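You operate a simulated robot arm through the tools that you are given. There is no shell and no other tool. Be economical: measure what you need, move in short steps, check, and stop when the job is done.

You run a simulated two-armed robot. Do the job below in one go: nothing can be reset, and whatever is moved stays where it is left.

TASK
On the top below the glass cabinets, fold the teal towel in half, so that its two short edges meet.

It is judged by the outcome, as a careful person would: the job done as asked, and still so three seconds after it is handed in. It fails if anything else is knocked over, pushed out of place, dropped, spilled or broken. Flat cloth is picked up by pressing the open fingertips on it (5 to 10 N) and closing them slowly along it; thin cloth reads only 2 to 8 mm in the jaws.

THE ROBOT
Two 7-joint arms with two-finger parallel grippers on one trunk, on a base that drives. Base frame: it is fixed to the floor where the robot stands at the start and does not move with it; the origin is under the middle of the robot, x ahead of it, y to its left, z up; the surface under the hand at the start is at about z = 0.82. Units: m, degrees, N and s.
The left shoulder is at the start at [0.06, 0.189, 1.128], the right one opposite. With the tool pointing down near the work surface each hand reaches from about 0.1 to 0.66 m from the robot's upright axis, wherever it stands, measured 20 degrees to its own side. Places, roughly: top below the glass cabinets [0.5, -0.5, 0.8]. Payload 3.43 kg a hand.
The tool frame of a hand sits at the grasp point between the pads (the TCP): z along the fingers, y along the line on which they close. The tips reach 0.03 m beyond it. The gripper opens to 0.094 m. The fingers are 0.028 m wide and 0.01 m thick; the gripper's body (0.05 by 0.096 m) begins 0.055 m behind the TCP.
Orientation is that of the tool frame in the base frame, as a unit quaternion [x, y, z, w]. With the fingers straight down and closing along the base's y, the tool's x points along the base's -x, its y along +y and its z along -z.

THE INTERFACE
- The arms move only by the tool servo_tool. It takes "left_deltas", "right_deltas" or both (then of equal length, played together; a hand with none holds still); each is a list of rows, each a list of 3 entries, a list of its own where there are three numbers: the shift along the tool's x, y, z in units of 400 mm (1.0 is 400 mm), then the turn, a rotation vector about the tool's x, y, z in units of 45 degrees (1.0 is 45 degrees), then the closure, from 0 (fully open) to 1 (shut). In form: [[[tx, ty, tz], [ax, ay, az], fingers], ...]. A call has 1 to 8 rows; each row is the pose to reach, as a shift and turn from the pose commanded when the call began, along the tool's axes at that moment. A call with a number of a shift or a turn outside -1 to 1 is refused whole. Rows are played at 5 a second. More than 0.05 m and 8.6 degrees between two rows, or a gripper value outside its range, and nothing of the call is played. Where a pose cannot be reached the arm comes as near as it can. A force on the tool above 40 N (or 10 N above the force at the start of the call, whichever is more), or a blocked arm, ends the call early, and 0.2 s more pass. The fingers move at their own pace (about 0.153 m/s each) and stop on an object; they squeeze with about 25 N. The grip force told is the motor's: it shows also when the fingers shut on nothing. Time passes only in rows, and 0.2 s behind the last, so rows that repeat a pose let the fingers close. It gives the time, the measured TCP pose, the force on the tool (base axes), the opening and the grip force at its end, in the units of the frame above (readings bear some noise), with the torque about the TCP (base axes, N m) and any sound that the robot's microphone picked up.
- Cameras (640 x 400 px; columns grow to the right, rows downward): "scene" is now at [0.0061, -0.0093, 1.6619]; the picture's right is [-0.12, -0.99, 0.00], its down [-0.87, 0.11, -0.47] and it looks along [0.47, -0.06, -0.88] (base axes); focal length 267 px, centre (320, 200). "left" rides on the left gripper at [0.076, -0.014, -0.103] in its tool frame; the picture's right is [0.18, 0.98, 0.00], its down [-0.75, 0.14, -0.64] and it looks along [-0.63, 0.12, 0.77] (tool axes); focal length 243 px, centre (320, 200). "right" rides on the right gripper at [0.076, 0.014, -0.102] in its tool frame; the picture's right is [-0.18, 0.98, 0.00], its down [-0.75, -0.14, -0.64] and it looks along [-0.63, -0.12, 0.77] (tool axes); focal length 243 px, centre (320, 200). There is no depth. A picture from a camera that has moved, and an enlarged one, comes with that camera's place and axes in the base frame and with its lens.
- grab_frame(camera): a new picture of that camera. No time passes.
- raise_lower(by): slides the trunk up (or, below 0, down) by that many m; the arms and the scene camera ride with it, the base frame stays. It gives what a move gives, with no picture.
- roll_base(legs): drives the robot by 1 to 6 legs, each [ahead, left, turn to the left] in m, m and degrees, along the robot's own axes; the way and the turn of a leg run together, so that a leg with both is an arc; at most 1.5 m and 180 degrees a leg. The arms and the cameras ride along, it lands a little off, and it stops where it bumps. It gives what a move gives.
- pan_tilt(pan, tilt): turns the head with the scene camera to pan (to the left, within 86 degrees either way) and tilt (down, from -29 to 69), counted from straight ahead of the robot. It gives what a move gives.
- close_up(camera, box): a new picture of the part [left, top, right, bottom] of that camera's present view, enlarged. No time passes.
- sign_off(): hands the job in; it is judged then, once.

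Go step by step. Nothing tells you exact positions but the pictures and the camera data: compare them with the known pose of the tool, close in by small moves and look again before you grip or let go. The budget is 120 turns and 100 pictures, counting those below and the enlarged ones. Unless the task says otherwise, let go and move clear before handing in, and close with one line.

The tools are called after "Call:" as a command line: name --argument value ..., lists and objects as JSON in quotes. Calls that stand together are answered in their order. servo_tool: Moves the arms, as the interface text tells. Its arguments: {"type":"object","properties":{"left_deltas":{"type":"array","items":{"type":"array"}},"right_deltas":{"type":"array","items":{"type":"array"}}},"required":[]} The other tools are called the same way: raise_lower (by) slides the trunk up or down; roll_base (legs) drives the base; pan_tilt (pan, tilt) turns the head that bears the scene camera; grab_frame (camera) takes a picture; close_up (camera, box) takes an enlarged picture of a part of a camera's view; sign_off () hands the job in.

At the start:

```text
time: 0.0
left_ee_pos: [0.4139, 0.1604, 0.9991]
left_tcp_rot: [-0.001, 1.0, 0.0, 0.0]
left_contact_force: [-0.4, 0.5, -0.1]
left_torque: [0.03, 0.02, -0.02]
left_width: 0.0938
left_grasp_force: 0.1
right_ee_pos: [0.3071, -0.168, 1.037]
right_tcp_rot: [0.0, 1.0, -0.001, 0.0]
right_contact_force: [0.6, 0.6, 0.4]
right_torque: [0.01, -0.03, 0.02]
right_width: 0.0939
right_grasp_force: 0.1
trunk travel left (down, up): [-0.8, 0.19]
robot x, y, heading: [0.0023, 0.0014, -0.1]
head pan, tilt: [-7.2, 61.8]
```

scene: 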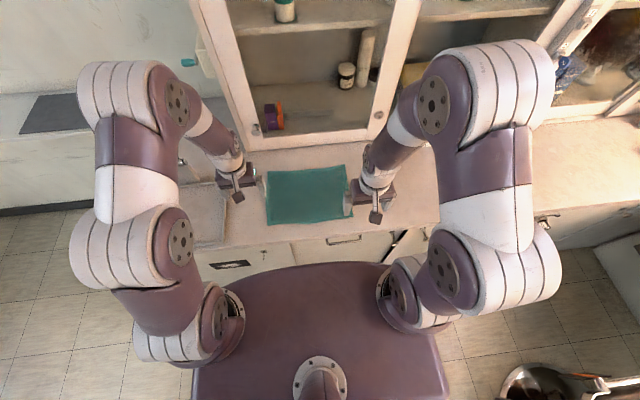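
right: 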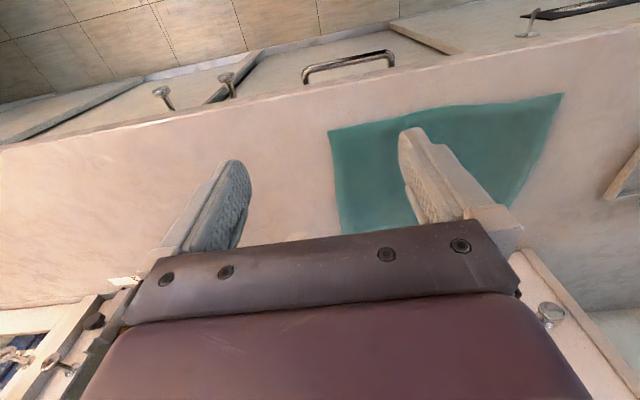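
left: 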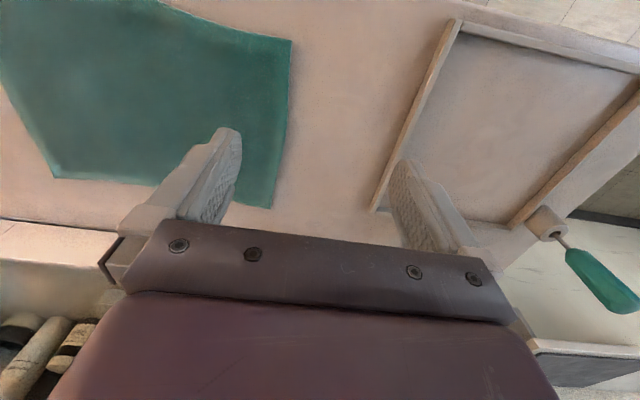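

The teal towel lies on the counter at roughly x 0.38–0.60 and y −0.18 to 0.12, so its short edges run along x. I plan to pinch the right short edge with both hands (left hand far, right hand near) and carry it over to the left edge. First I'll zoom in to measure it.

Call:
close_up --camera "scene" --box '[240, 130, 400, 230]'

```text
4.00 times, centred on (320, 180) of scene
camera zoom: at [0.0061, -0.0093, 1.6619], right [-0.12, -0.99, 0.0], down [-0.87, 0.11, -0.47], along [0.47, -0.06, -0.88], focal length 1067 px, centre (320, 280)
```

zoom: 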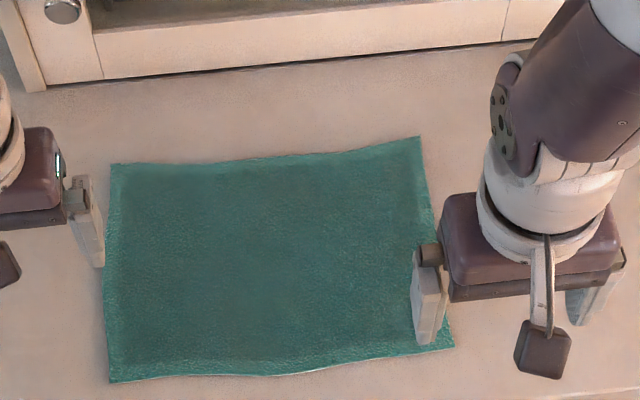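

The right edge comes out at y≈−0.177 and the left edge at y≈+0.119. The width runs from x 0.375 to 0.60. I'll move the left hand over the far right corner first.

Call:
servo_tool --left_deltas '[[[-0.044, -0.097, 0.015], [0, 0, 0], 0.2], [[-0.088, -0.194, 0.03], [0, 0, 0], 0.4], [[-0.132, -0.291, 0.045], [0, 0, 0], 0.68], [[-0.176, -0.388, 0.06], [0, 0, 0], 0.68], [[-0.22, -0.485, 0.075], [0, 0, 0], 0.68], [[-0.264, -0.582, 0.09], [0, 0, 0], 0.68], [[-0.308, -0.679, 0.105], [0, 0, 0], 0.68], [[-0.3525, -0.776, 0.12], [0, 0, 0], 0.68]]'

Call:
grab_frame --camera "scene"

Call:
grab_frame --camera "left"

```text
time: 1.8
left_ee_pos: [0.5206, -0.1288, 0.9447]
left_tcp_rot: [0.0, 1.0, 0.0, 0.0]
left_contact_force: [-0.3, 0.8, -0.1]
left_torque: [-0.01, -0.02, -0.04]
left_width: 0.0299
left_grasp_force: 0.1
left hand out of reach, approached as far as the arm can: row 7, 8
right_ee_pos: [0.3055, -0.1691, 1.0368]
right_tcp_rot: [0.0, 1.0, -0.001, 0.0]
right_contact_force: [-0.3, 0.4, -0.1]
right_torque: [0.0, -0.02, -0.04]
right_width: 0.0941
right_grasp_force: 0.0
trunk travel left (down, up): [-0.8, 0.19]
robot x, y, heading: [-0.001, -0.0021, 0.2]
head pan, tilt: [-7.2, 61.8]
```

```text
95 pictures are left
camera scene: at [0.005, -0.0098, 1.662], right [-0.12, -0.99, 0.0], down [-0.87, 0.11, -0.47], along [0.47, -0.06, -0.88], focal length 267 px, centre (320, 200)
```

scene: 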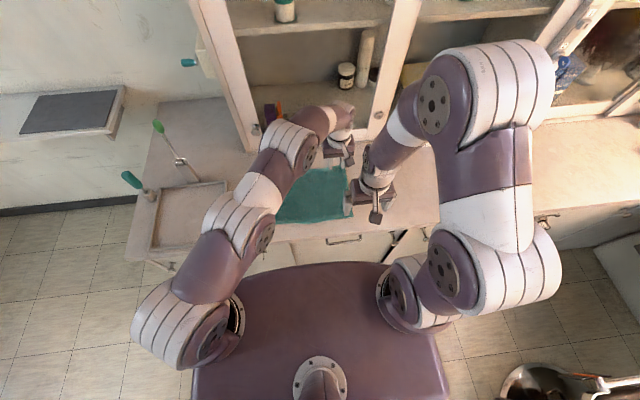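

```text
94 pictures are left
camera left: at [0.4434, -0.1423, 1.0475], right [-0.18, 0.98, 0.0], down [0.75, 0.14, 0.64], along [0.63, 0.12, -0.77], focal length 243 px, centre (320, 200)
```

left: 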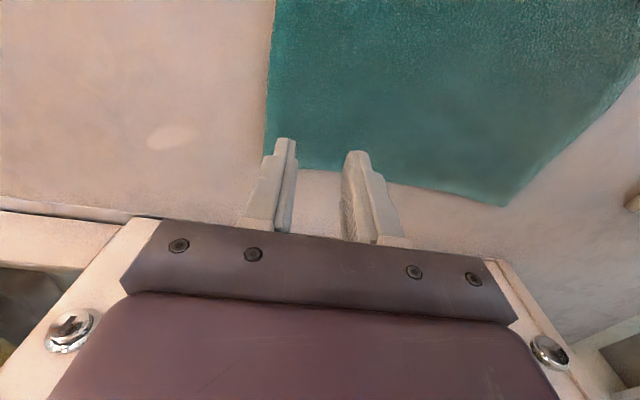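

The left hand stops short because of the arm's reach. I'll shift the robot about 0.1 m right and 0.04 m ahead so both hands can reach comfortably.

Call:
roll_base --legs '[[0.0, -0.1, 0], [0.04, 0, 0]]'

Call:
grab_frame --camera "scene"

```text
time: 3.4
left_ee_pos: [0.5572, -0.2277, 0.9475]
left_tcp_rot: [0.0, 1.0, -0.002, 0.002]
left_contact_force: [0.0, 0.5, -0.9]
left_torque: [-0.01, -0.06, 0.0]
left_width: 0.0303
left_grasp_force: 0.1
right_ee_pos: [0.3421, -0.2675, 1.0375]
right_tcp_rot: [0.0, 1.0, -0.001, 0.001]
right_contact_force: [-0.1, 0.0, -0.7]
right_torque: [0.03, -0.02, -0.01]
right_width: 0.0938
right_grasp_force: 0.1
trunk travel left (down, up): [-0.8, 0.19]
robot x, y, heading: [0.0405, -0.1037, -0.0]
head pan, tilt: [-7.2, 61.8]
```

```text
93 pictures are left
camera scene: at [0.041, -0.1074, 1.662], right [-0.13, -0.99, 0.0], down [-0.87, 0.11, -0.48], along [0.47, -0.06, -0.88], focal length 267 px, centre (320, 200)
```

scene: 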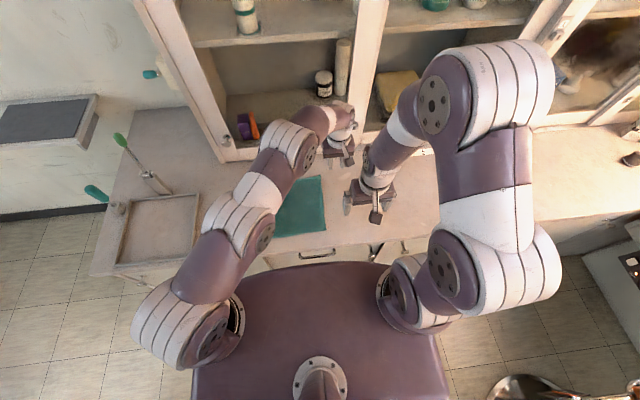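

The robot has moved as planned. Now I'll bring the left hand to about (0.55, −0.15).

Call:
servo_tool --left_deltas '[[[0.0, 0.065, 0.04], [0, 0, 0], 0.68], [[0.0, 0.13, 0.08], [0, 0, 0], 0.68], [[0.0125, 0.194, 0.12], [0, 0, 0], 0.68]]'

Call:
grab_frame --camera "left"

```text
time: 4.2
left_ee_pos: [0.5548, -0.1503, 0.8978]
left_tcp_rot: [0.001, 1.0, 0.0, 0.0]
left_contact_force: [-0.9, -0.4, 0.0]
left_torque: [-0.02, 0.04, 0.01]
left_width: 0.0301
left_grasp_force: 0.0
right_ee_pos: [0.346, -0.2696, 1.0373]
right_tcp_rot: [0.0, 1.0, 0.0, -0.001]
right_contact_force: [0.3, -0.3, -0.4]
right_torque: [0.02, 0.02, 0.0]
right_width: 0.0941
right_grasp_force: 0.1
trunk travel left (down, up): [-0.8, 0.19]
robot x, y, heading: [0.0402, -0.1005, -0.0]
head pan, tilt: [-7.2, 61.8]
```

```text
92 pictures are left
camera left: at [0.4791, -0.1638, 0.9997], right [-0.18, 0.98, 0.0], down [0.75, 0.14, 0.64], along [0.63, 0.12, -0.77], focal length 243 px, centre (320, 200)
```

left: 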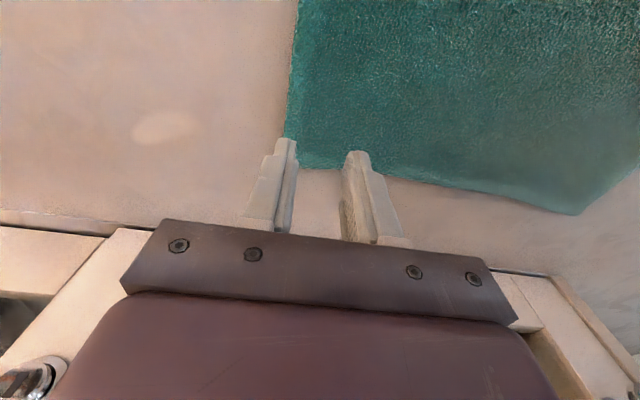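

The left hand sits over the far end of the right edge. Next I'll bring the right hand near its spot and check the clearance between the two.

Call:
servo_tool --right_deltas '[[[-0.04, 0.03, 0.09], [0, 0, 0], 0.2], [[-0.08, 0.06, 0.18], [0, 0, 0], 0.4], [[-0.12, 0.11, 0.26], [0, 0, 0], 0.68], [[-0.16, 0.17, 0.3425], [0, 0, 0], 0.68]]'

Call:
close_up --camera "scene" --box '[260, 80, 440, 230]'

Call:
grab_frame --camera "right"

```text
time: 5.2
left_ee_pos: [0.5574, -0.1492, 0.8966]
left_tcp_rot: [0.001, 1.0, 0.001, -0.001]
left_contact_force: [-1.0, 0.0, 0.2]
left_torque: [-0.01, 0.01, 0.0]
left_width: 0.03
left_grasp_force: 0.0
right_ee_pos: [0.4106, -0.1977, 0.8981]
right_tcp_rot: [0.001, 1.0, 0.0, -0.001]
right_contact_force: [0.6, 0.3, 0.5]
right_torque: [-0.01, 0.0, -0.04]
right_width: 0.03
right_grasp_force: 0.1
trunk travel left (down, up): [-0.8, 0.19]
robot x, y, heading: [0.0377, -0.0982, -0.1]
head pan, tilt: [-7.2, 61.8]
```

```text
2.67 times, centred on (350, 155) of scene
camera zoom: at [0.048, -0.1077, 1.6619], right [-0.13, -0.99, 0.0], down [-0.88, 0.11, -0.47], along [0.47, -0.06, -0.88], focal length 711 px, centre (240, 320)
```

zoom: 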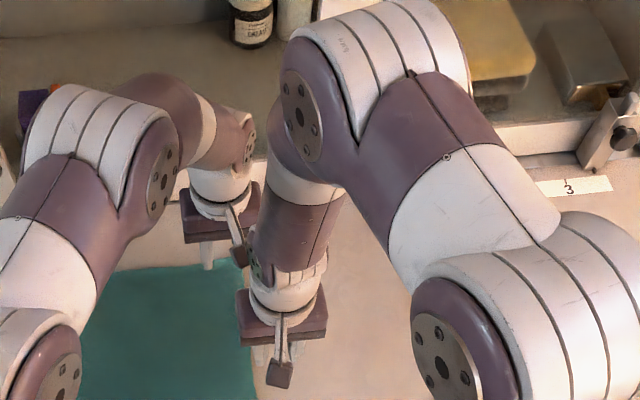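

```text
90 pictures are left
camera right: at [0.3347, -0.1839, 1.0016], right [0.19, 0.98, 0.0], down [0.75, -0.14, 0.64], along [0.63, -0.12, -0.77], focal length 243 px, centre (320, 200)
```

right: 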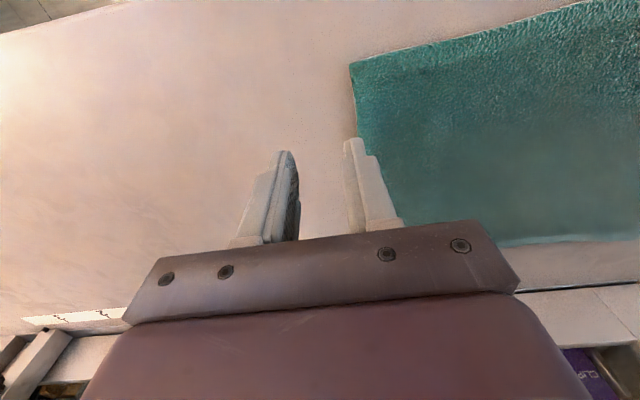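

The right forearm would crowd the left gripper's camera in this arrangement. I'll swap so the right hand takes the far corner and the left hand the near one, and back both hands off first.

Call:
servo_tool --left_deltas '[[[0, 0.03, -0.1], [0, 0, 0], 0.68], [[0, 0.1, -0.2], [0, 0, 0], 0.68], [[0.06, 0.2, -0.25], [0, 0, 0], 0.68], [[0.12, 0.3, -0.25], [0, 0, 0], 0.68], [[0.19, 0.4, -0.25], [0, 0, 0], 0.68], [[0.27, 0.48, -0.25], [0, 0, 0], 0.68]]' --right_deltas '[[[0, -0.05, -0.05], [0, 0, 0], 0.68], [[0, -0.1, -0.1], [0, 0, 0], 0.68], [[0, -0.13, -0.16], [0, 0, 0], 0.68], [[0, -0.13, -0.2], [0, 0, 0], 0.68], [[0, -0.13, -0.25], [0, 0, 0], 0.68], [[0, -0.13, -0.25], [0, 0, 0], 0.68]]'

Call:
roll_base --legs '[[0, 0.11, 0], [0.03, 0, 0]]'

Call:
grab_frame --camera "scene"

```text
refused: row 3 steps farther than a row can; nothing moved
```

```text
time: 6.9
left_ee_pos: [0.5822, -0.0396, 0.8997]
left_tcp_rot: [0.0, 1.0, 0.001, 0.002]
left_contact_force: [-0.2, -0.4, 0.1]
left_torque: [0.02, -0.01, 0.02]
left_width: 0.03
left_grasp_force: 0.1
right_ee_pos: [0.4353, -0.0892, 0.9011]
right_tcp_rot: [0.0, 1.0, 0.0, 0.0]
right_contact_force: [-0.1, 0.0, 0.0]
right_torque: [-0.01, 0.01, -0.03]
right_width: 0.03
right_grasp_force: 0.0
trunk travel left (down, up): [-0.8, 0.19]
robot x, y, heading: [0.0704, 0.0125, -0.1]
head pan, tilt: [-7.2, 61.8]
```

```text
89 pictures are left
camera scene: at [0.0699, 0.0007, 1.662], right [-0.12, -0.99, 0.0], down [-0.87, 0.11, -0.48], along [0.47, -0.06, -0.88], focal length 267 px, centre (320, 200)
```

scene: 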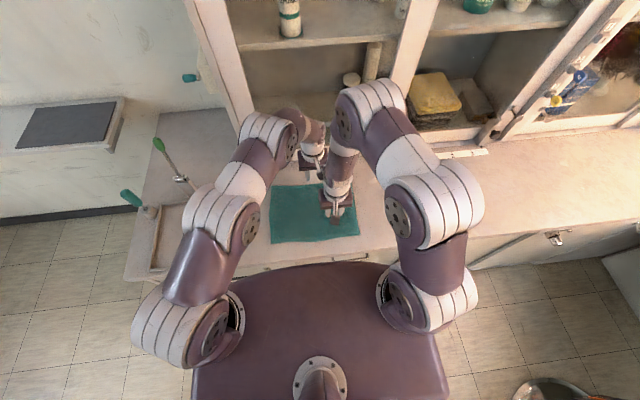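

The arm move was refused but the base did move, with nothing disturbed. I'll separate the hands now.

Call:
servo_tool --left_deltas '[[[0, 0.03, -0.09], [0, 0, 0], 0.68], [[0, 0.09, -0.18], [0, 0, 0], 0.68], [[0.05, 0.17, -0.22], [0, 0, 0], 0.68], [[0.11, 0.25, -0.25], [0, 0, 0], 0.68], [[0.18, 0.32, -0.25], [0, 0, 0], 0.68], [[0.26, 0.38, -0.25], [0, 0, 0], 0.68], [[0.34, 0.44, -0.25], [0, 0, 0], 0.68]]' --right_deltas '[[[0, -0.06, -0.05], [0, 0, 0], 0.68], [[0, -0.14, -0.1], [0, 0, 0], 0.68], [[0, -0.22, -0.16], [0, 0, 0], 0.68], [[0, -0.3, -0.2], [0, 0, 0], 0.68], [[-0.06, -0.36, -0.2], [0, 0, 0], 0.68], [[-0.16, -0.38, -0.2], [0, 0, 0], 0.68], [[-0.26, -0.38, -0.18], [0, 0, 0], 0.68]]'

Call:
grab_frame --camera "scene"

```text
time: 8.5
left_ee_pos: [0.4453, 0.1366, 0.9992]
left_tcp_rot: [0.001, 1.0, 0.0, 0.0]
left_contact_force: [0.1, 0.7, -0.6]
left_torque: [-0.02, -0.04, -0.01]
left_width: 0.0301
left_grasp_force: 0.1
right_ee_pos: [0.5423, -0.2392, 0.9706]
right_tcp_rot: [0.0, 1.0, 0.001, 0.0]
right_contact_force: [-0.3, 0.2, -0.3]
right_torque: [0.01, -0.01, 0.01]
right_width: 0.0305
right_grasp_force: 0.0
trunk travel left (down, up): [-0.8, 0.19]
robot x, y, heading: [0.0687, 0.0132, -0.3]
head pan, tilt: [-7.2, 61.8]
```

```text
88 pictures are left
camera scene: at [0.0745, 0.0029, 1.6619], right [-0.13, -0.99, 0.0], down [-0.87, 0.11, -0.47], along [0.47, -0.06, -0.88], focal length 267 px, centre (320, 200)
```

scene: 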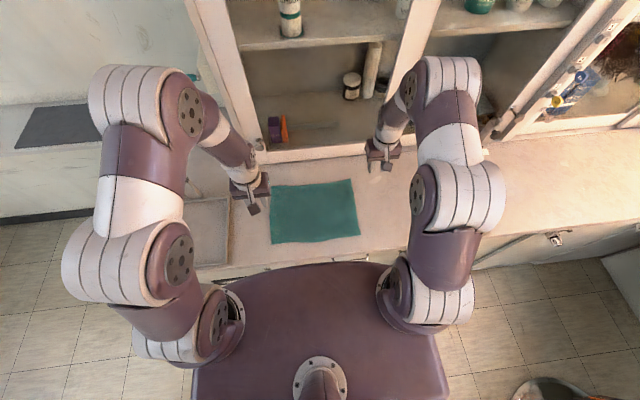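

The hands are separated and the whole towel is in view. Next I'll send the right hand to the far spot and bring the left hand close to the near spot.

Call:
servo_tool --left_deltas '[[[0.02, -0.1, 0.02], [0, 0, 0], 0.68], [[0.04, -0.2, 0.05], [0, 0, 0], 0.68], [[0.06, -0.3, 0.08], [0, 0, 0], 0.68], [[0.075, -0.4, 0.12], [0, 0, 0], 0.68], [[0.075, -0.5, 0.16], [0, 0, 0], 0.68], [[0.075, -0.59, 0.22], [0, 0, 0], 0.68]]' --right_deltas '[[[-0.01, 0.04, 0.03], [0, 0, 0], 0.68], [[-0.02, 0.08, 0.06], [0, 0, 0], 0.68], [[-0.032, 0.12, 0.09], [0, 0, 0], 0.68], [[-0.032, 0.16, 0.12], [0, 0, 0], 0.68], [[-0.032, 0.2, 0.15], [0, 0, 0], 0.68], [[-0.032, 0.223, 0.176], [0, 0, 0], 0.68]]'

Call:
close_up --camera "scene" --box '[260, 110, 420, 250]'

Call:
grab_frame --camera "right"

Call:
grab_frame --camera "left"

```text
time: 9.9
left_ee_pos: [0.4202, -0.1006, 0.9083]
left_tcp_rot: [0.0, 1.0, 0.0, 0.0]
left_contact_force: [-0.1, 0.6, -0.9]
left_torque: [0.04, 0.01, 0.01]
left_width: 0.0302
left_grasp_force: 0.1
right_ee_pos: [0.5553, -0.1508, 0.8986]
right_tcp_rot: [0.001, 1.0, 0.0, -0.001]
right_contact_force: [0.3, 0.3, 1.2]
right_torque: [-0.01, 0.01, 0.03]
right_width: 0.0302
right_grasp_force: 0.1
trunk travel left (down, up): [-0.8, 0.19]
robot x, y, heading: [0.0638, 0.01, -0.1]
head pan, tilt: [-7.2, 61.8]
```

```text
2.86 times, centred on (340, 180) of scene
camera zoom: at [0.0755, 0.0007, 1.662], right [-0.12, -0.99, 0.0], down [-0.87, 0.11, -0.47], along [0.47, -0.06, -0.88], focal length 762 px, centre (263, 257)
```

zoom: 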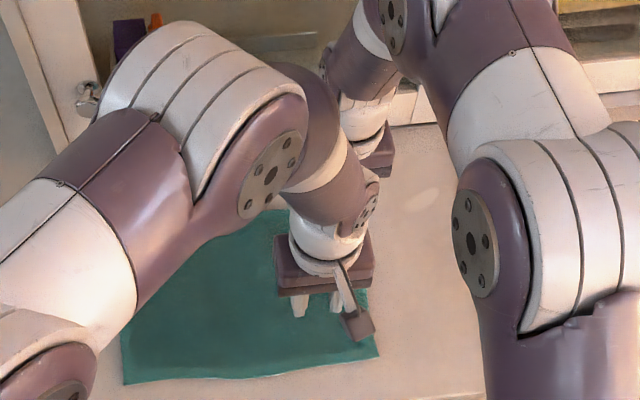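

```text
86 pictures are left
camera right: at [0.4793, -0.1365, 1.0028], right [0.18, 0.98, 0.0], down [0.75, -0.14, 0.64], along [0.63, -0.12, -0.77], focal length 243 px, centre (320, 200)
```

right: 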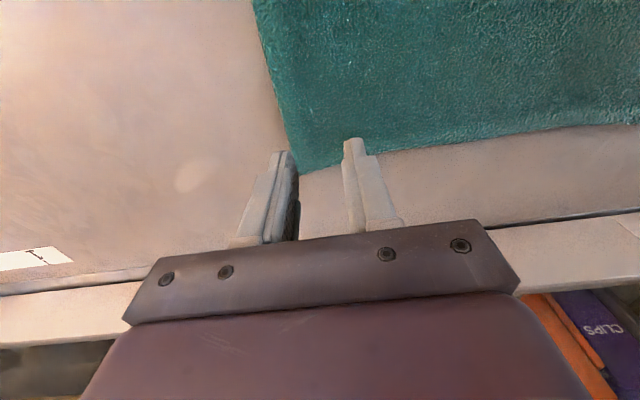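

```text
85 pictures are left
camera left: at [0.3432, -0.1153, 1.0109], right [-0.18, 0.98, 0.0], down [0.75, 0.14, 0.64], along [0.63, 0.12, -0.77], focal length 243 px, centre (320, 200)
```

left: 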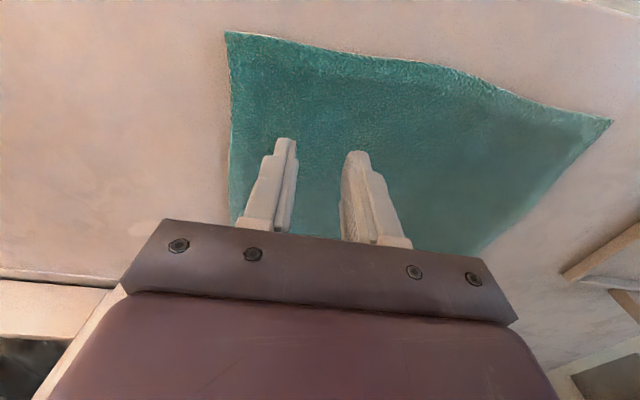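

Both wrist views confirm the right edge at y≈−0.175, and there is good clearance between the hands. I'll move the left hand into place and lower both to just above the cloth.

Call:
servo_tool --left_deltas '[[[0.005, -0.06, 0.03], [0, 0, 0], 0.68], [[0.012, -0.12, 0.08], [0, 0, 0], 0.68], [[0.012, -0.12, 0.12], [0, 0, 0], 0.68]]' --right_deltas '[[[0, 0, 0], [0, 0, 0], 0.68], [[0, 0, 0.05], [0, 0, 0], 0.68], [[0, 0, 0.095], [0, 0, 0], 0.68]]'

Call:
grab_frame --camera "right"

Call:
grab_frame --camera "left"

```text
time: 10.7
left_ee_pos: [0.4138, -0.1468, 0.8627]
left_tcp_rot: [-0.001, 1.0, -0.002, 0.0]
left_contact_force: [-0.3, 0.3, -0.5]
left_torque: [-0.03, 0.01, 0.03]
left_width: 0.0301
left_grasp_force: 0.0
right_ee_pos: [0.5541, -0.1498, 0.8634]
right_tcp_rot: [0.001, 1.0, 0.0, 0.0]
right_contact_force: [0.0, 0.0, -0.2]
right_torque: [-0.02, 0.0, 0.01]
right_width: 0.0301
right_grasp_force: 0.2
trunk travel left (down, up): [-0.8, 0.19]
robot x, y, heading: [0.068, 0.0103, 0.1]
head pan, tilt: [-7.2, 61.8]
```

```text
84 pictures are left
camera right: at [0.4785, -0.1353, 0.9651], right [0.18, 0.98, 0.0], down [0.75, -0.14, 0.64], along [0.63, -0.12, -0.77], focal length 243 px, centre (320, 200)
```

right: 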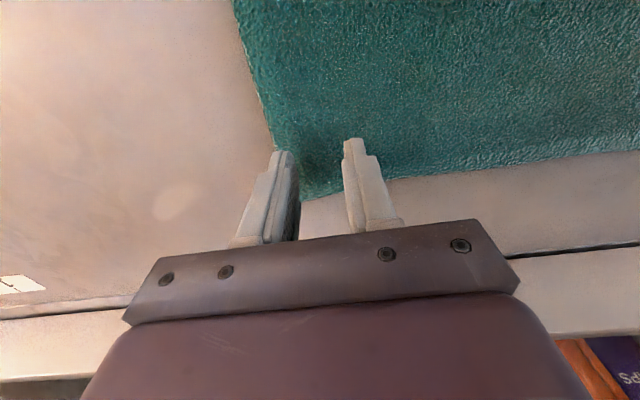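

```text
83 pictures are left
camera left: at [0.3369, -0.1613, 0.9643], right [-0.18, 0.98, 0.0], down [0.75, 0.14, 0.64], along [0.63, 0.12, -0.77], focal length 243 px, centre (320, 200)
```

left: 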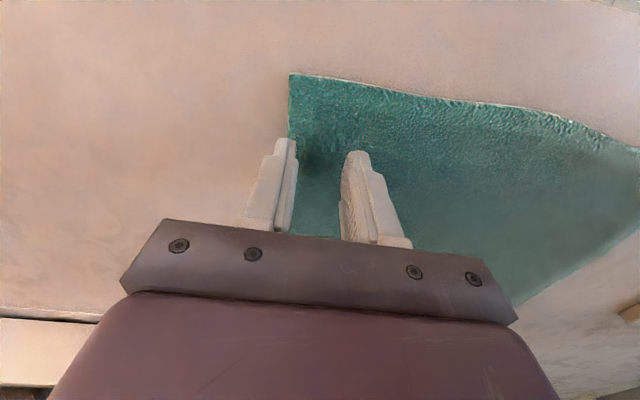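

Both finger pairs are just inside the edge. I'll nudge them 4 mm inward and press down slowly.

Call:
servo_tool --left_deltas '[[[0, 0.01, 0.015], [0, 0, 0], 0.68], [[0, 0.01, 0.025], [0, 0, 0], 0.68], [[0, 0.01, 0.0325], [0, 0, 0], 0.68], [[0, 0.01, 0.0325], [0, 0, 0], 0.68]]' --right_deltas '[[[0, 0.01, 0.015], [0, 0, 0], 0.68], [[0, 0.01, 0.025], [0, 0, 0], 0.68], [[0, 0.01, 0.0325], [0, 0, 0], 0.68], [[0, 0.01, 0.0325], [0, 0, 0], 0.68]]'

```text
time: 11.7
left_ee_pos: [0.4128, -0.1437, 0.8526]
left_tcp_rot: [0.0, 1.0, -0.003, 0.004]
left_contact_force: [7.0, 4.8, 36.3]
left_torque: [0.26, -0.15, -0.03]
left_width: 0.03
left_grasp_force: 0.1
right_ee_pos: [0.5544, -0.1445, 0.8532]
right_tcp_rot: [0.0, 1.0, -0.001, 0.002]
right_contact_force: [2.0, -3.6, 18.6]
right_torque: [-0.03, -0.07, 0.0]
right_width: 0.0295
right_grasp_force: 0.1
trunk travel left (down, up): [-0.8, 0.19]
robot x, y, heading: [0.0723, 0.0108, 0.1]
head pan, tilt: [-7.2, 61.8]
```

That's pressing too hard. I'll ease both hands up slightly.

Call:
servo_tool --left_deltas '[[[0, 0, -0.005], [0, 0, 0], 0.68], [[0, 0, -0.005], [0, 0, 0], 0.68]]' --right_deltas '[[[0, 0, -0.0025], [0, 0, 0], 0.68], [[0, 0, -0.0025], [0, 0, 0], 0.68]]'

```text
time: 12.3
left_ee_pos: [0.4115, -0.1421, 0.8523]
left_tcp_rot: [0.001, 1.0, -0.001, 0.001]
left_contact_force: [8.5, -2.4, 24.6]
left_torque: [-0.1, -0.23, -0.03]
left_width: 0.03
left_grasp_force: 0.1
right_ee_pos: [0.5545, -0.145, 0.8523]
right_tcp_rot: [0.0, 1.0, -0.001, 0.003]
right_contact_force: [2.5, -1.3, 28.1]
right_torque: [0.04, -0.04, 0.0]
right_width: 0.0295
right_grasp_force: 0.0
trunk travel left (down, up): [-0.8, 0.19]
robot x, y, heading: [0.0686, 0.0073, 0.0]
head pan, tilt: [-7.2, 61.8]
```

Call:
servo_tool --left_deltas '[[[0, 0, -0.005], [0, 0, 0], 0.68], [[0, 0, -0.005], [0, 0, 0], 0.68]]' --right_deltas '[[[0, 0, -0.005], [0, 0, 0], 0.68], [[0, 0, -0.005], [0, 0, 0], 0.68]]'

```text
time: 12.9
left_ee_pos: [0.4109, -0.1424, 0.8534]
left_tcp_rot: [0.001, 1.0, 0.0, 0.0]
left_contact_force: [2.0, -3.4, 13.9]
left_torque: [-0.13, -0.13, 0.01]
left_width: 0.03
left_grasp_force: 0.0
right_ee_pos: [0.5531, -0.1468, 0.8526]
right_tcp_rot: [0.0, 1.0, 0.0, -0.001]
right_contact_force: [2.2, 2.2, 16.9]
right_torque: [0.11, -0.04, -0.03]
right_width: 0.0298
right_grasp_force: 0.0
trunk travel left (down, up): [-0.8, 0.19]
robot x, y, heading: [0.0672, 0.0109, -0.2]
head pan, tilt: [-7.2, 61.8]
```

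About 5 N per mm. I'll ease up once more and close slowly.

Call:
servo_tool --left_deltas '[[[0, 0, -0.003], [0, 0, 0], 0.68], [[0, 0, -0.003], [0, 0, 0], 0.73], [[0, 0, -0.003], [0, 0, 0], 0.78], [[0, 0, -0.003], [0, 0, 0], 0.83], [[0, 0, -0.003], [0, 0, 0], 0.88], [[0, 0, -0.003], [0, 0, 0], 0.94], [[0, 0, -0.003], [0, 0, 0], 1.0], [[0, 0, -0.003], [0, 0, 0], 1.0]]' --right_deltas '[[[0, 0, -0.0045], [0, 0, 0], 0.68], [[0, 0, -0.0045], [0, 0, 0], 0.73], [[0, 0, -0.0045], [0, 0, 0], 0.78], [[0, 0, -0.0045], [0, 0, 0], 0.83], [[0, 0, -0.0045], [0, 0, 0], 0.88], [[0, 0, -0.0045], [0, 0, 0], 0.94], [[0, 0, -0.0045], [0, 0, 0], 1.0], [[0, 0, -0.0045], [0, 0, 0], 1.0]]'

Call:
grab_frame --camera "right"

Call:
grab_frame --camera "left"

```text
time: 14.7
left_ee_pos: [0.4137, -0.1422, 0.8542]
left_tcp_rot: [0.001, 1.0, 0.0, 0.0]
left_contact_force: [0.4, 0.9, 0.5]
left_torque: [-0.02, 0.0, 0.03]
left_width: 0.0041
left_grasp_force: 25.5
right_ee_pos: [0.5558, -0.1461, 0.8546]
right_tcp_rot: [0.0, 1.0, 0.0, 0.0]
right_contact_force: [-1.4, 0.2, 1.4]
right_torque: [-0.01, 0.04, 0.01]
right_width: 0.0041
right_grasp_force: 24.6
trunk travel left (down, up): [-0.8, 0.19]
robot x, y, heading: [0.0651, 0.0108, -0.0]
head pan, tilt: [-7.2, 61.8]
```

```text
82 pictures are left
camera right: at [0.4791, -0.1316, 0.9572], right [0.18, 0.98, 0.0], down [0.75, -0.14, 0.64], along [0.63, -0.12, -0.77], focal length 243 px, centre (320, 200)
```

right: 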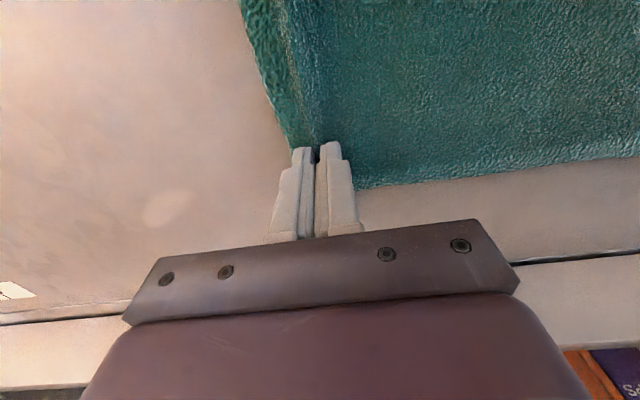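

```text
81 pictures are left
camera left: at [0.3363, -0.157, 0.9568], right [-0.18, 0.98, 0.0], down [0.75, 0.14, 0.64], along [0.63, 0.12, -0.77], focal length 243 px, centre (320, 200)
```

left: 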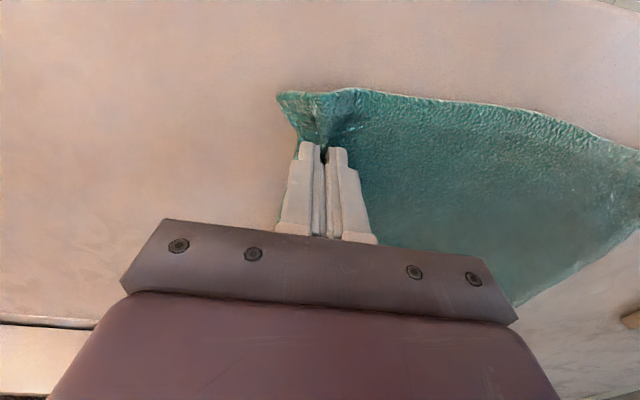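

The pinch works: 4.1 mm in the jaws and firm on both hands. But about 2 cm of hem lies beyond it and would fold back under when carried over. I'll release and regrip closer to the edge.

Call:
servo_tool --left_deltas '[[[0, 0, 0], [0, 0, 0], 0.85], [[0, 0, 0], [0, 0, 0], 0.68], [[0, 0, -0.03], [0, 0, 0], 0.68], [[0, 0, -0.1], [0, 0, 0], 0.68]]' --right_deltas '[[[0, 0, 0], [0, 0, 0], 0.85], [[0, 0, 0], [0, 0, 0], 0.68], [[0, 0, -0.03], [0, 0, 0], 0.68], [[0, 0, -0.1], [0, 0, 0], 0.68]]'

Call:
close_up --camera "right" --box '[200, 0, 520, 200]'

Call:
close_up --camera "left" --box '[200, 0, 520, 200]'

```text
time: 15.7
left_ee_pos: [0.4136, -0.1409, 0.895]
left_tcp_rot: [0.001, 1.0, 0.0, 0.0]
left_contact_force: [0.0, 0.0, -0.6]
left_torque: [-0.02, -0.01, -0.01]
left_width: 0.03
left_grasp_force: 0.1
right_ee_pos: [0.5535, -0.1457, 0.8951]
right_tcp_rot: [0.0, 1.0, 0.0, 0.001]
right_contact_force: [0.6, 0.0, -0.6]
right_torque: [-0.01, -0.04, 0.02]
right_width: 0.03
right_grasp_force: 0.0
trunk travel left (down, up): [-0.8, 0.19]
robot x, y, heading: [0.0705, 0.0118, -0.3]
head pan, tilt: [-7.2, 61.8]
```

```text
2.00 times, centred on (360, 100) of right
camera zoom: at [0.4782, -0.131, 0.9981], right [0.18, 0.98, 0.0], down [0.75, -0.14, 0.64], along [0.63, -0.12, -0.77], focal length 485 px, centre (240, 400)
```

zoom: 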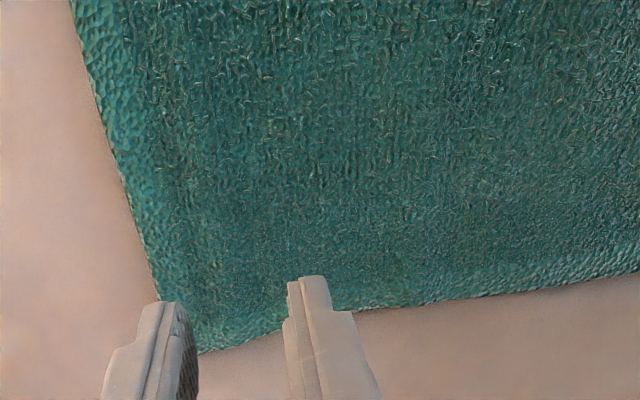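

```text
2.00 times, centred on (360, 100) of left
camera zoom: at [0.3356, -0.1558, 0.9965], right [-0.18, 0.98, 0.0], down [0.75, 0.14, 0.64], along [0.63, 0.12, -0.77], focal length 485 px, centre (240, 400)
```

zoom: 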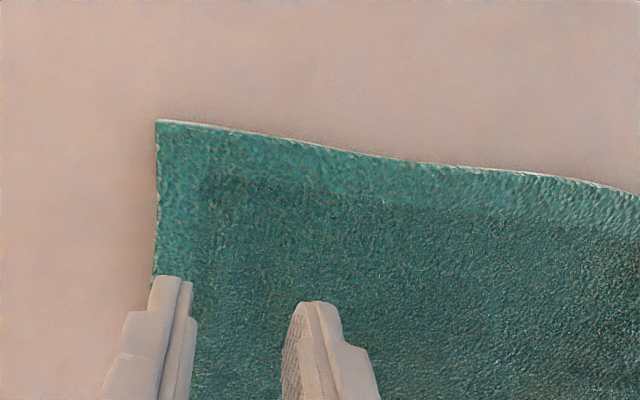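

The cloth springs back flat, which helps. I'll shift both hands outward so the outer finger just overlaps the edge, with a smaller opening.

Call:
servo_tool --left_deltas '[[[0, -0.043, 0.04], [0, 0, 0], 0.745], [[0, -0.043, 0.09], [0, 0, 0], 0.745]]' --right_deltas '[[[0, -0.051, 0.04], [0, 0, 0], 0.745], [[0, -0.051, 0.09], [0, 0, 0], 0.745]]'

Call:
close_up --camera "right" --box '[240, 80, 400, 180]'

Call:
close_up --camera "left" --box '[240, 80, 400, 180]'

```text
time: 16.3
left_ee_pos: [0.4136, -0.1603, 0.8582]
left_tcp_rot: [0.0, 1.0, 0.0, 0.001]
left_contact_force: [-0.5, -0.1, 0.5]
left_torque: [-0.01, 0.0, 0.0]
left_width: 0.024
left_grasp_force: 0.1
right_ee_pos: [0.555, -0.1663, 0.8592]
right_tcp_rot: [0.0, 1.0, 0.0, 0.0]
right_contact_force: [0.2, 0.1, 0.3]
right_torque: [0.02, 0.03, 0.05]
right_width: 0.0239
right_grasp_force: 0.0
trunk travel left (down, up): [-0.8, 0.19]
robot x, y, heading: [0.0674, 0.0093, 0.1]
head pan, tilt: [-7.2, 61.8]
```

```text
4.00 times, centred on (320, 130) of right
camera zoom: at [0.4795, -0.1513, 0.9613], right [0.18, 0.98, 0.0], down [0.75, -0.14, 0.64], along [0.63, -0.12, -0.77], focal length 970 px, centre (320, 480)
```

zoom: 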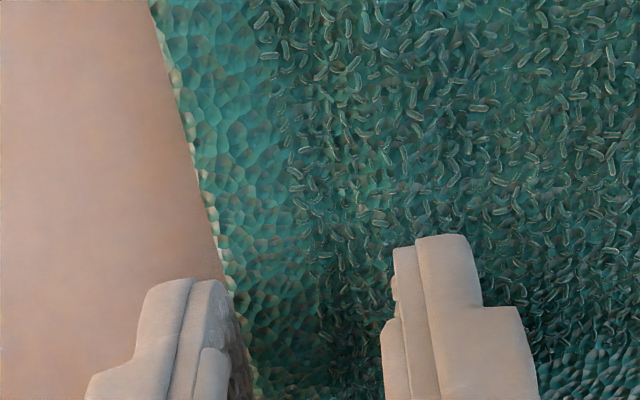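

```text
4.00 times, centred on (320, 130) of left
camera zoom: at [0.3375, -0.1739, 0.9603], right [-0.18, 0.98, 0.0], down [0.75, 0.14, 0.64], along [0.63, 0.12, -0.77], focal length 970 px, centre (320, 480)
```

zoom: 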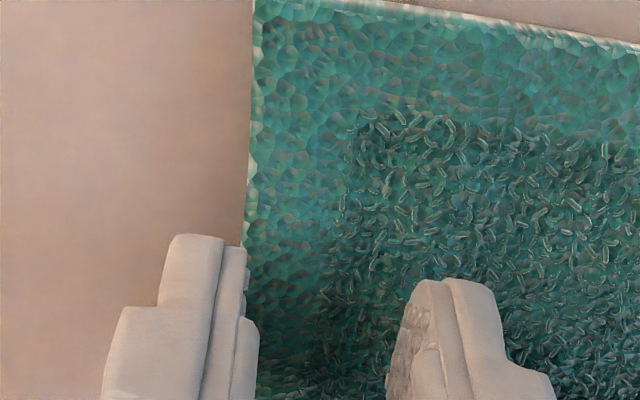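

The outer finger faces are right at the edge. I'll nudge 4 mm inward for a sure hold, then press down.

Call:
servo_tool --left_deltas '[[[0, 0.01, 0.0], [0, 0, 0], 0.745], [[0, 0.01, 0.006], [0, 0, 0], 0.745], [[0, 0.01, 0.012], [0, 0, 0], 0.745], [[0, 0.01, 0.012], [0, 0, 0], 0.745]]' --right_deltas '[[[0, 0.01, 0.0], [0, 0, 0], 0.745], [[0, 0.01, 0.006], [0, 0, 0], 0.745], [[0, 0.01, 0.014], [0, 0, 0], 0.745], [[0, 0.01, 0.014], [0, 0, 0], 0.745]]'

```text
time: 17.3
left_ee_pos: [0.4133, -0.1569, 0.8538]
left_tcp_rot: [0.0, 1.0, 0.0, 0.001]
left_contact_force: [0.4, -0.3, 2.6]
left_torque: [0.01, 0.02, 0.04]
left_width: 0.0238
left_grasp_force: 0.0
right_ee_pos: [0.5543, -0.1623, 0.8537]
right_tcp_rot: [0.0, 1.0, 0.0, 0.001]
right_contact_force: [-0.3, 1.0, 7.6]
right_torque: [0.07, 0.04, -0.01]
right_width: 0.0239
right_grasp_force: 0.1
trunk travel left (down, up): [-0.8, 0.19]
robot x, y, heading: [0.0682, 0.0091, 0.1]
head pan, tilt: [-7.2, 61.8]
```

Contact is light: 2.6 N on the left and 7.6 N on the right. I'll lower the left about 1 mm, then close both slowly.

Call:
servo_tool --left_deltas '[[[0, 0, 0.003], [0, 0, 0], 0.745], [[0, 0, 0.003], [0, 0, 0], 0.79], [[0, 0, 0.003], [0, 0, 0], 0.83], [[0, 0, 0.003], [0, 0, 0], 0.87], [[0, 0, 0.003], [0, 0, 0], 0.91], [[0, 0, 0.003], [0, 0, 0], 0.95], [[0, 0, 0.003], [0, 0, 0], 1.0], [[0, 0, 0.003], [0, 0, 0], 1.0]]' --right_deltas '[[[0, 0, 0], [0, 0, 0], 0.745], [[0, 0, 0], [0, 0, 0], 0.79], [[0, 0, 0], [0, 0, 0], 0.83], [[0, 0, 0], [0, 0, 0], 0.87], [[0, 0, 0], [0, 0, 0], 0.91], [[0, 0, 0], [0, 0, 0], 0.95], [[0, 0, 0], [0, 0, 0], 1.0], [[0, 0, 0], [0, 0, 0], 1.0]]'

Call:
close_up --camera "right" --box '[240, 80, 400, 180]'

Call:
close_up --camera "left" --box '[240, 80, 400, 180]'

```text
time: 19.1
left_ee_pos: [0.412, -0.1579, 0.8519]
left_tcp_rot: [0.002, 1.0, -0.001, 0.001]
left_contact_force: [0.4, 0.8, 11.8]
left_torque: [0.03, -0.03, -0.02]
left_width: 0.0041
left_grasp_force: 24.5
right_ee_pos: [0.5549, -0.1617, 0.8531]
right_tcp_rot: [0.0, 1.0, 0.0, 0.0]
right_contact_force: [-0.1, 1.0, 6.1]
right_torque: [0.02, 0.02, 0.0]
right_width: 0.0041
right_grasp_force: 25.4
trunk travel left (down, up): [-0.8, 0.19]
robot x, y, heading: [0.0675, 0.0145, -0.0]
head pan, tilt: [-7.2, 61.8]
```

```text
4.00 times, centred on (320, 130) of right
camera zoom: at [0.4778, -0.1479, 0.9561], right [0.18, 0.98, 0.0], down [0.75, -0.14, 0.64], along [0.63, -0.12, -0.77], focal length 970 px, centre (320, 480)
```

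zoom: 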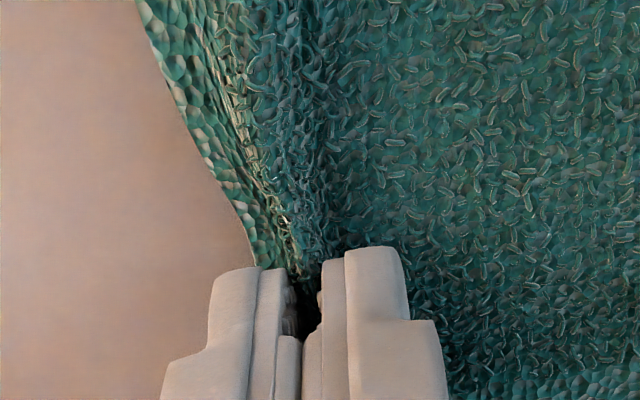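

```text
4.00 times, centred on (320, 130) of left
camera zoom: at [0.3353, -0.1699, 0.9551], right [-0.18, 0.98, 0.0], down [0.75, 0.14, 0.64], along [0.63, 0.12, -0.77], focal length 970 px, centre (320, 480)
```

zoom: 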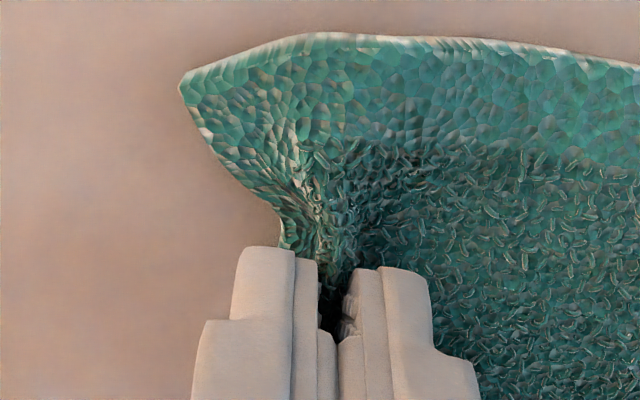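

Both hands hold the edge with only a few mm of hem beyond the pinch. I'll do a short lift first to check the hold.

Call:
servo_tool --left_deltas '[[[0, 0.02, -0.075], [0, 0, 0], 1.0], [[0, 0.0625, -0.155], [0, 0, 0], 1.0]]' --right_deltas '[[[0, 0.02, -0.075], [0, 0, 0], 1.0], [[0, 0.0625, -0.155], [0, 0, 0], 1.0]]'

Call:
grab_frame --camera "left"

Call:
grab_frame --camera "right"

Call:
grab_frame --camera "scene"

```text
time: 19.7
left_ee_pos: [0.4114, -0.1294, 0.9152]
left_tcp_rot: [0.0, 1.0, -0.001, 0.001]
left_contact_force: [0.2, 0.4, 0.2]
left_torque: [0.01, -0.02, 0.03]
left_width: 0.0042
left_grasp_force: 25.3
right_ee_pos: [0.5528, -0.1362, 0.9159]
right_tcp_rot: [0.0, 1.0, -0.001, 0.0]
right_contact_force: [-0.1, -0.1, 0.3]
right_torque: [-0.02, -0.01, 0.0]
right_width: 0.0043
right_grasp_force: 25.0
trunk travel left (down, up): [-0.8, 0.19]
robot x, y, heading: [0.0686, 0.0079, 0.0]
head pan, tilt: [-7.2, 61.8]
```

```text
74 pictures are left
camera left: at [0.3351, -0.1441, 1.017], right [-0.18, 0.98, 0.0], down [0.75, 0.14, 0.64], along [0.63, 0.12, -0.77], focal length 243 px, centre (320, 200)
```

left: 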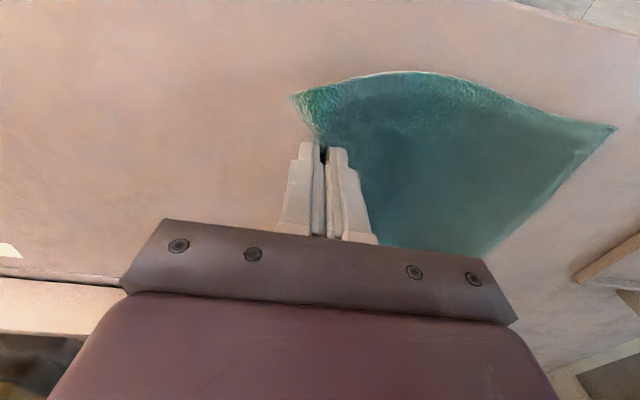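

```text
73 pictures are left
camera right: at [0.4771, -0.1217, 1.0186], right [0.18, 0.98, 0.0], down [0.75, -0.14, 0.64], along [0.63, -0.12, -0.77], focal length 243 px, centre (320, 200)
```

right: 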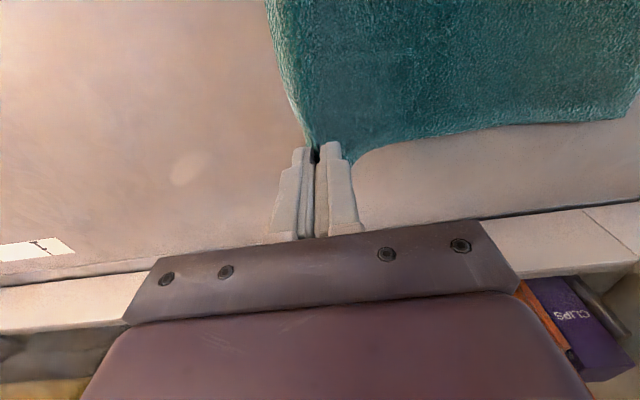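

```text
72 pictures are left
camera scene: at [0.0726, 0.0048, 1.6617], right [-0.12, -0.99, 0.0], down [-0.87, 0.11, -0.47], along [0.47, -0.06, -0.88], focal length 267 px, centre (320, 200)
```

scene: 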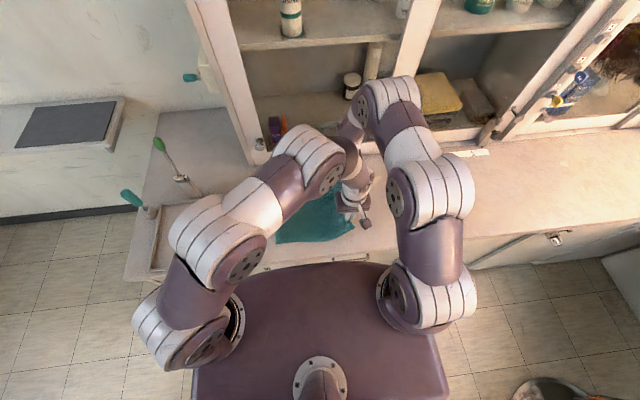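

The hold is good and the edge lifts evenly on both hands. I'll carry it over in an arc, tilting the fingers slightly so the hem trails outward.

Call:
servo_tool --left_deltas '[[[0, 0.0815, -0.0575], [0.111, 0, 0], 1.0], [[0, 0.1875, -0.089], [0.222, 0, 0], 1.0], [[0, 0.307, -0.1025], [0.333, 0, 0], 1.0], [[0, 0.426, -0.09], [0.444, 0, 0], 1.0], [[0, 0.532, -0.05], [0.556, 0, 0], 1.0], [[0, 0.6125, 0.015], [0.667, 0, 0], 1.0]]' --right_deltas '[[[0, 0.0815, -0.0575], [0.111, 0, 0], 1.0], [[0, 0.1875, -0.089], [0.222, 0, 0], 1.0], [[0, 0.307, -0.1025], [0.333, 0, 0], 1.0], [[0, 0.426, -0.09], [0.444, 0, 0], 1.0], [[0, 0.532, -0.05], [0.556, 0, 0], 1.0], [[0, 0.6125, 0.015], [0.667, 0, 0], 1.0]]'

Call:
grab_frame --camera "left"

Call:
grab_frame --camera "right"

Call:
grab_frame --camera "scene"

```text
time: 20.7
left_ee_pos: [0.4038, 0.0407, 0.9474]
left_tcp_rot: [0.002, 0.985, -0.175, -0.014]
left_contact_force: [-2.3, -2.3, -3.1]
left_torque: [0.13, -0.01, -0.03]
left_width: 0.0039
left_grasp_force: 25.1
right_ee_pos: [0.5458, 0.0321, 0.9416]
right_tcp_rot: [0.004, 0.984, -0.18, -0.009]
right_contact_force: [2.0, 2.3, 3.2]
right_torque: [0.0, 0.46, -0.27]
right_width: 0.0039
right_grasp_force: 24.6
right hand out of reach, approached as far as the arm can: row 5
trunk travel left (down, up): [-0.8, 0.19]
robot x, y, heading: [0.0688, 0.0142, 0.2]
head pan, tilt: [-7.2, 61.8]
stopped in row 5 (right hand): the force on the tool passed its limit at 109 N (the readings are from after the stop); the commanded pose is now the measured one
```

```text
71 pictures are left
camera left: at [0.331, 0.0638, 1.0505], right [-0.18, 0.92, -0.33], down [0.77, 0.35, 0.53], along [0.61, -0.16, -0.78], focal length 243 px, centre (320, 200)
```

left: 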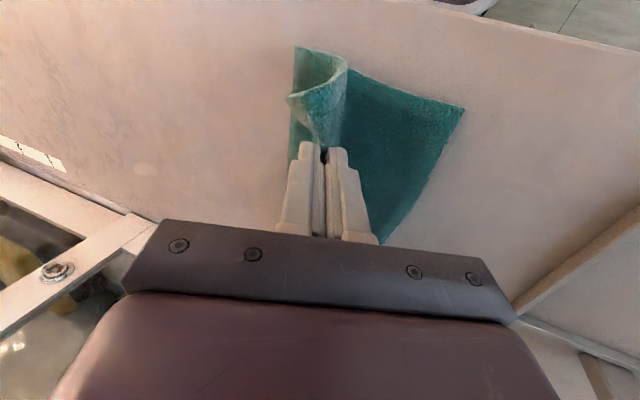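

```text
70 pictures are left
camera right: at [0.4723, 0.082, 1.0342], right [0.19, 0.92, -0.35], down [0.77, 0.09, 0.64], along [0.62, -0.39, -0.69], focal length 243 px, centre (320, 200)
```

right: 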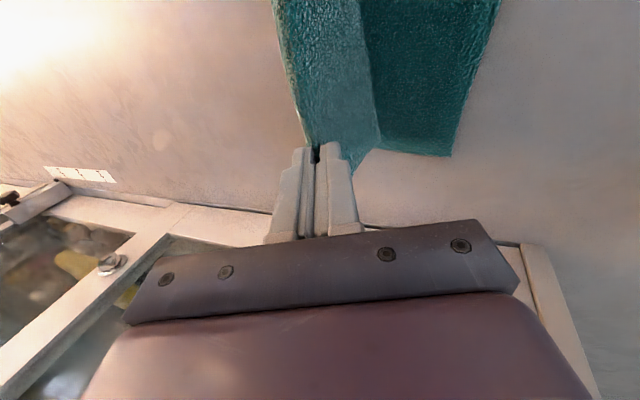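

```text
69 pictures are left
camera scene: at [0.0749, 0.0068, 1.662], right [-0.12, -0.99, 0.0], down [-0.87, 0.11, -0.47], along [0.47, -0.06, -0.88], focal length 267 px, centre (320, 200)
```

scene: 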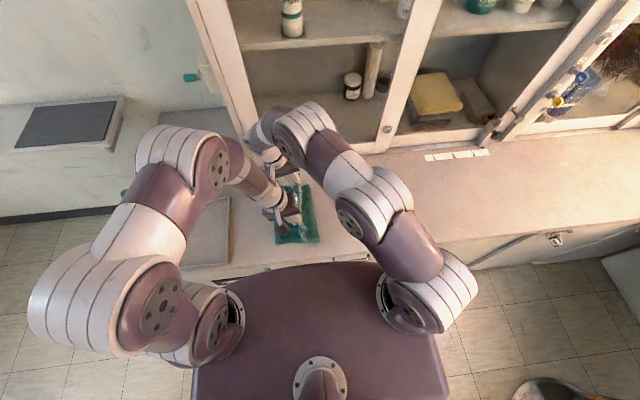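

The right arm stopped on a contact while the cloth is still held. I'll look closely at what it touched.

Call:
close_up --camera "scene" --box '[200, 80, 360, 260]'

```text
2.22 times, centred on (280, 170) of scene
camera zoom: at [0.0749, 0.0068, 1.662], right [-0.12, -0.99, 0.0], down [-0.87, 0.11, -0.47], along [0.47, -0.06, -0.88], focal length 593 px, centre (409, 267)
```

zoom: 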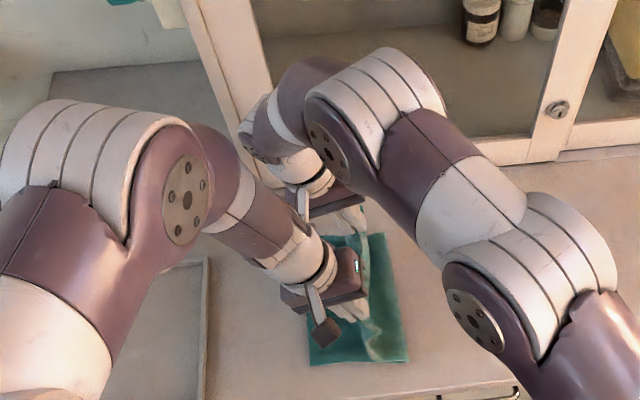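

The right gripper's camera most likely met the left forearm; nothing on the counter moved. I'll lower both hands together, then use the base to carry the cloth left so the arms keep their relative pose.

Call:
servo_tool --left_deltas '[[[0, 0.02, 0.053], [0, 0, 0], 1.0], [[0, 0.039, 0.1055], [0, 0, 0], 1.0]]' --right_deltas '[[[0, 0.02, 0.053], [0, 0, 0], 1.0], [[0, 0.039, 0.1055], [0, 0, 0], 1.0]]'

```text
time: 21.3
left_ee_pos: [0.4024, 0.0394, 0.9028]
left_tcp_rot: [0.002, 0.985, -0.172, -0.015]
left_contact_force: [-0.5, -3.2, -5.9]
left_torque: [0.09, 0.1, -0.05]
left_width: 0.0039
left_grasp_force: 24.8
right_ee_pos: [0.5453, 0.0296, 0.8958]
right_tcp_rot: [0.003, 0.984, -0.178, -0.01]
right_contact_force: [1.0, 2.3, 6.6]
right_torque: [0.1, 0.81, -0.38]
right_width: 0.0039
right_grasp_force: 24.8
trunk travel left (down, up): [-0.8, 0.19]
robot x, y, heading: [0.0652, 0.0098, -0.1]
head pan, tilt: [-7.2, 61.8]
```

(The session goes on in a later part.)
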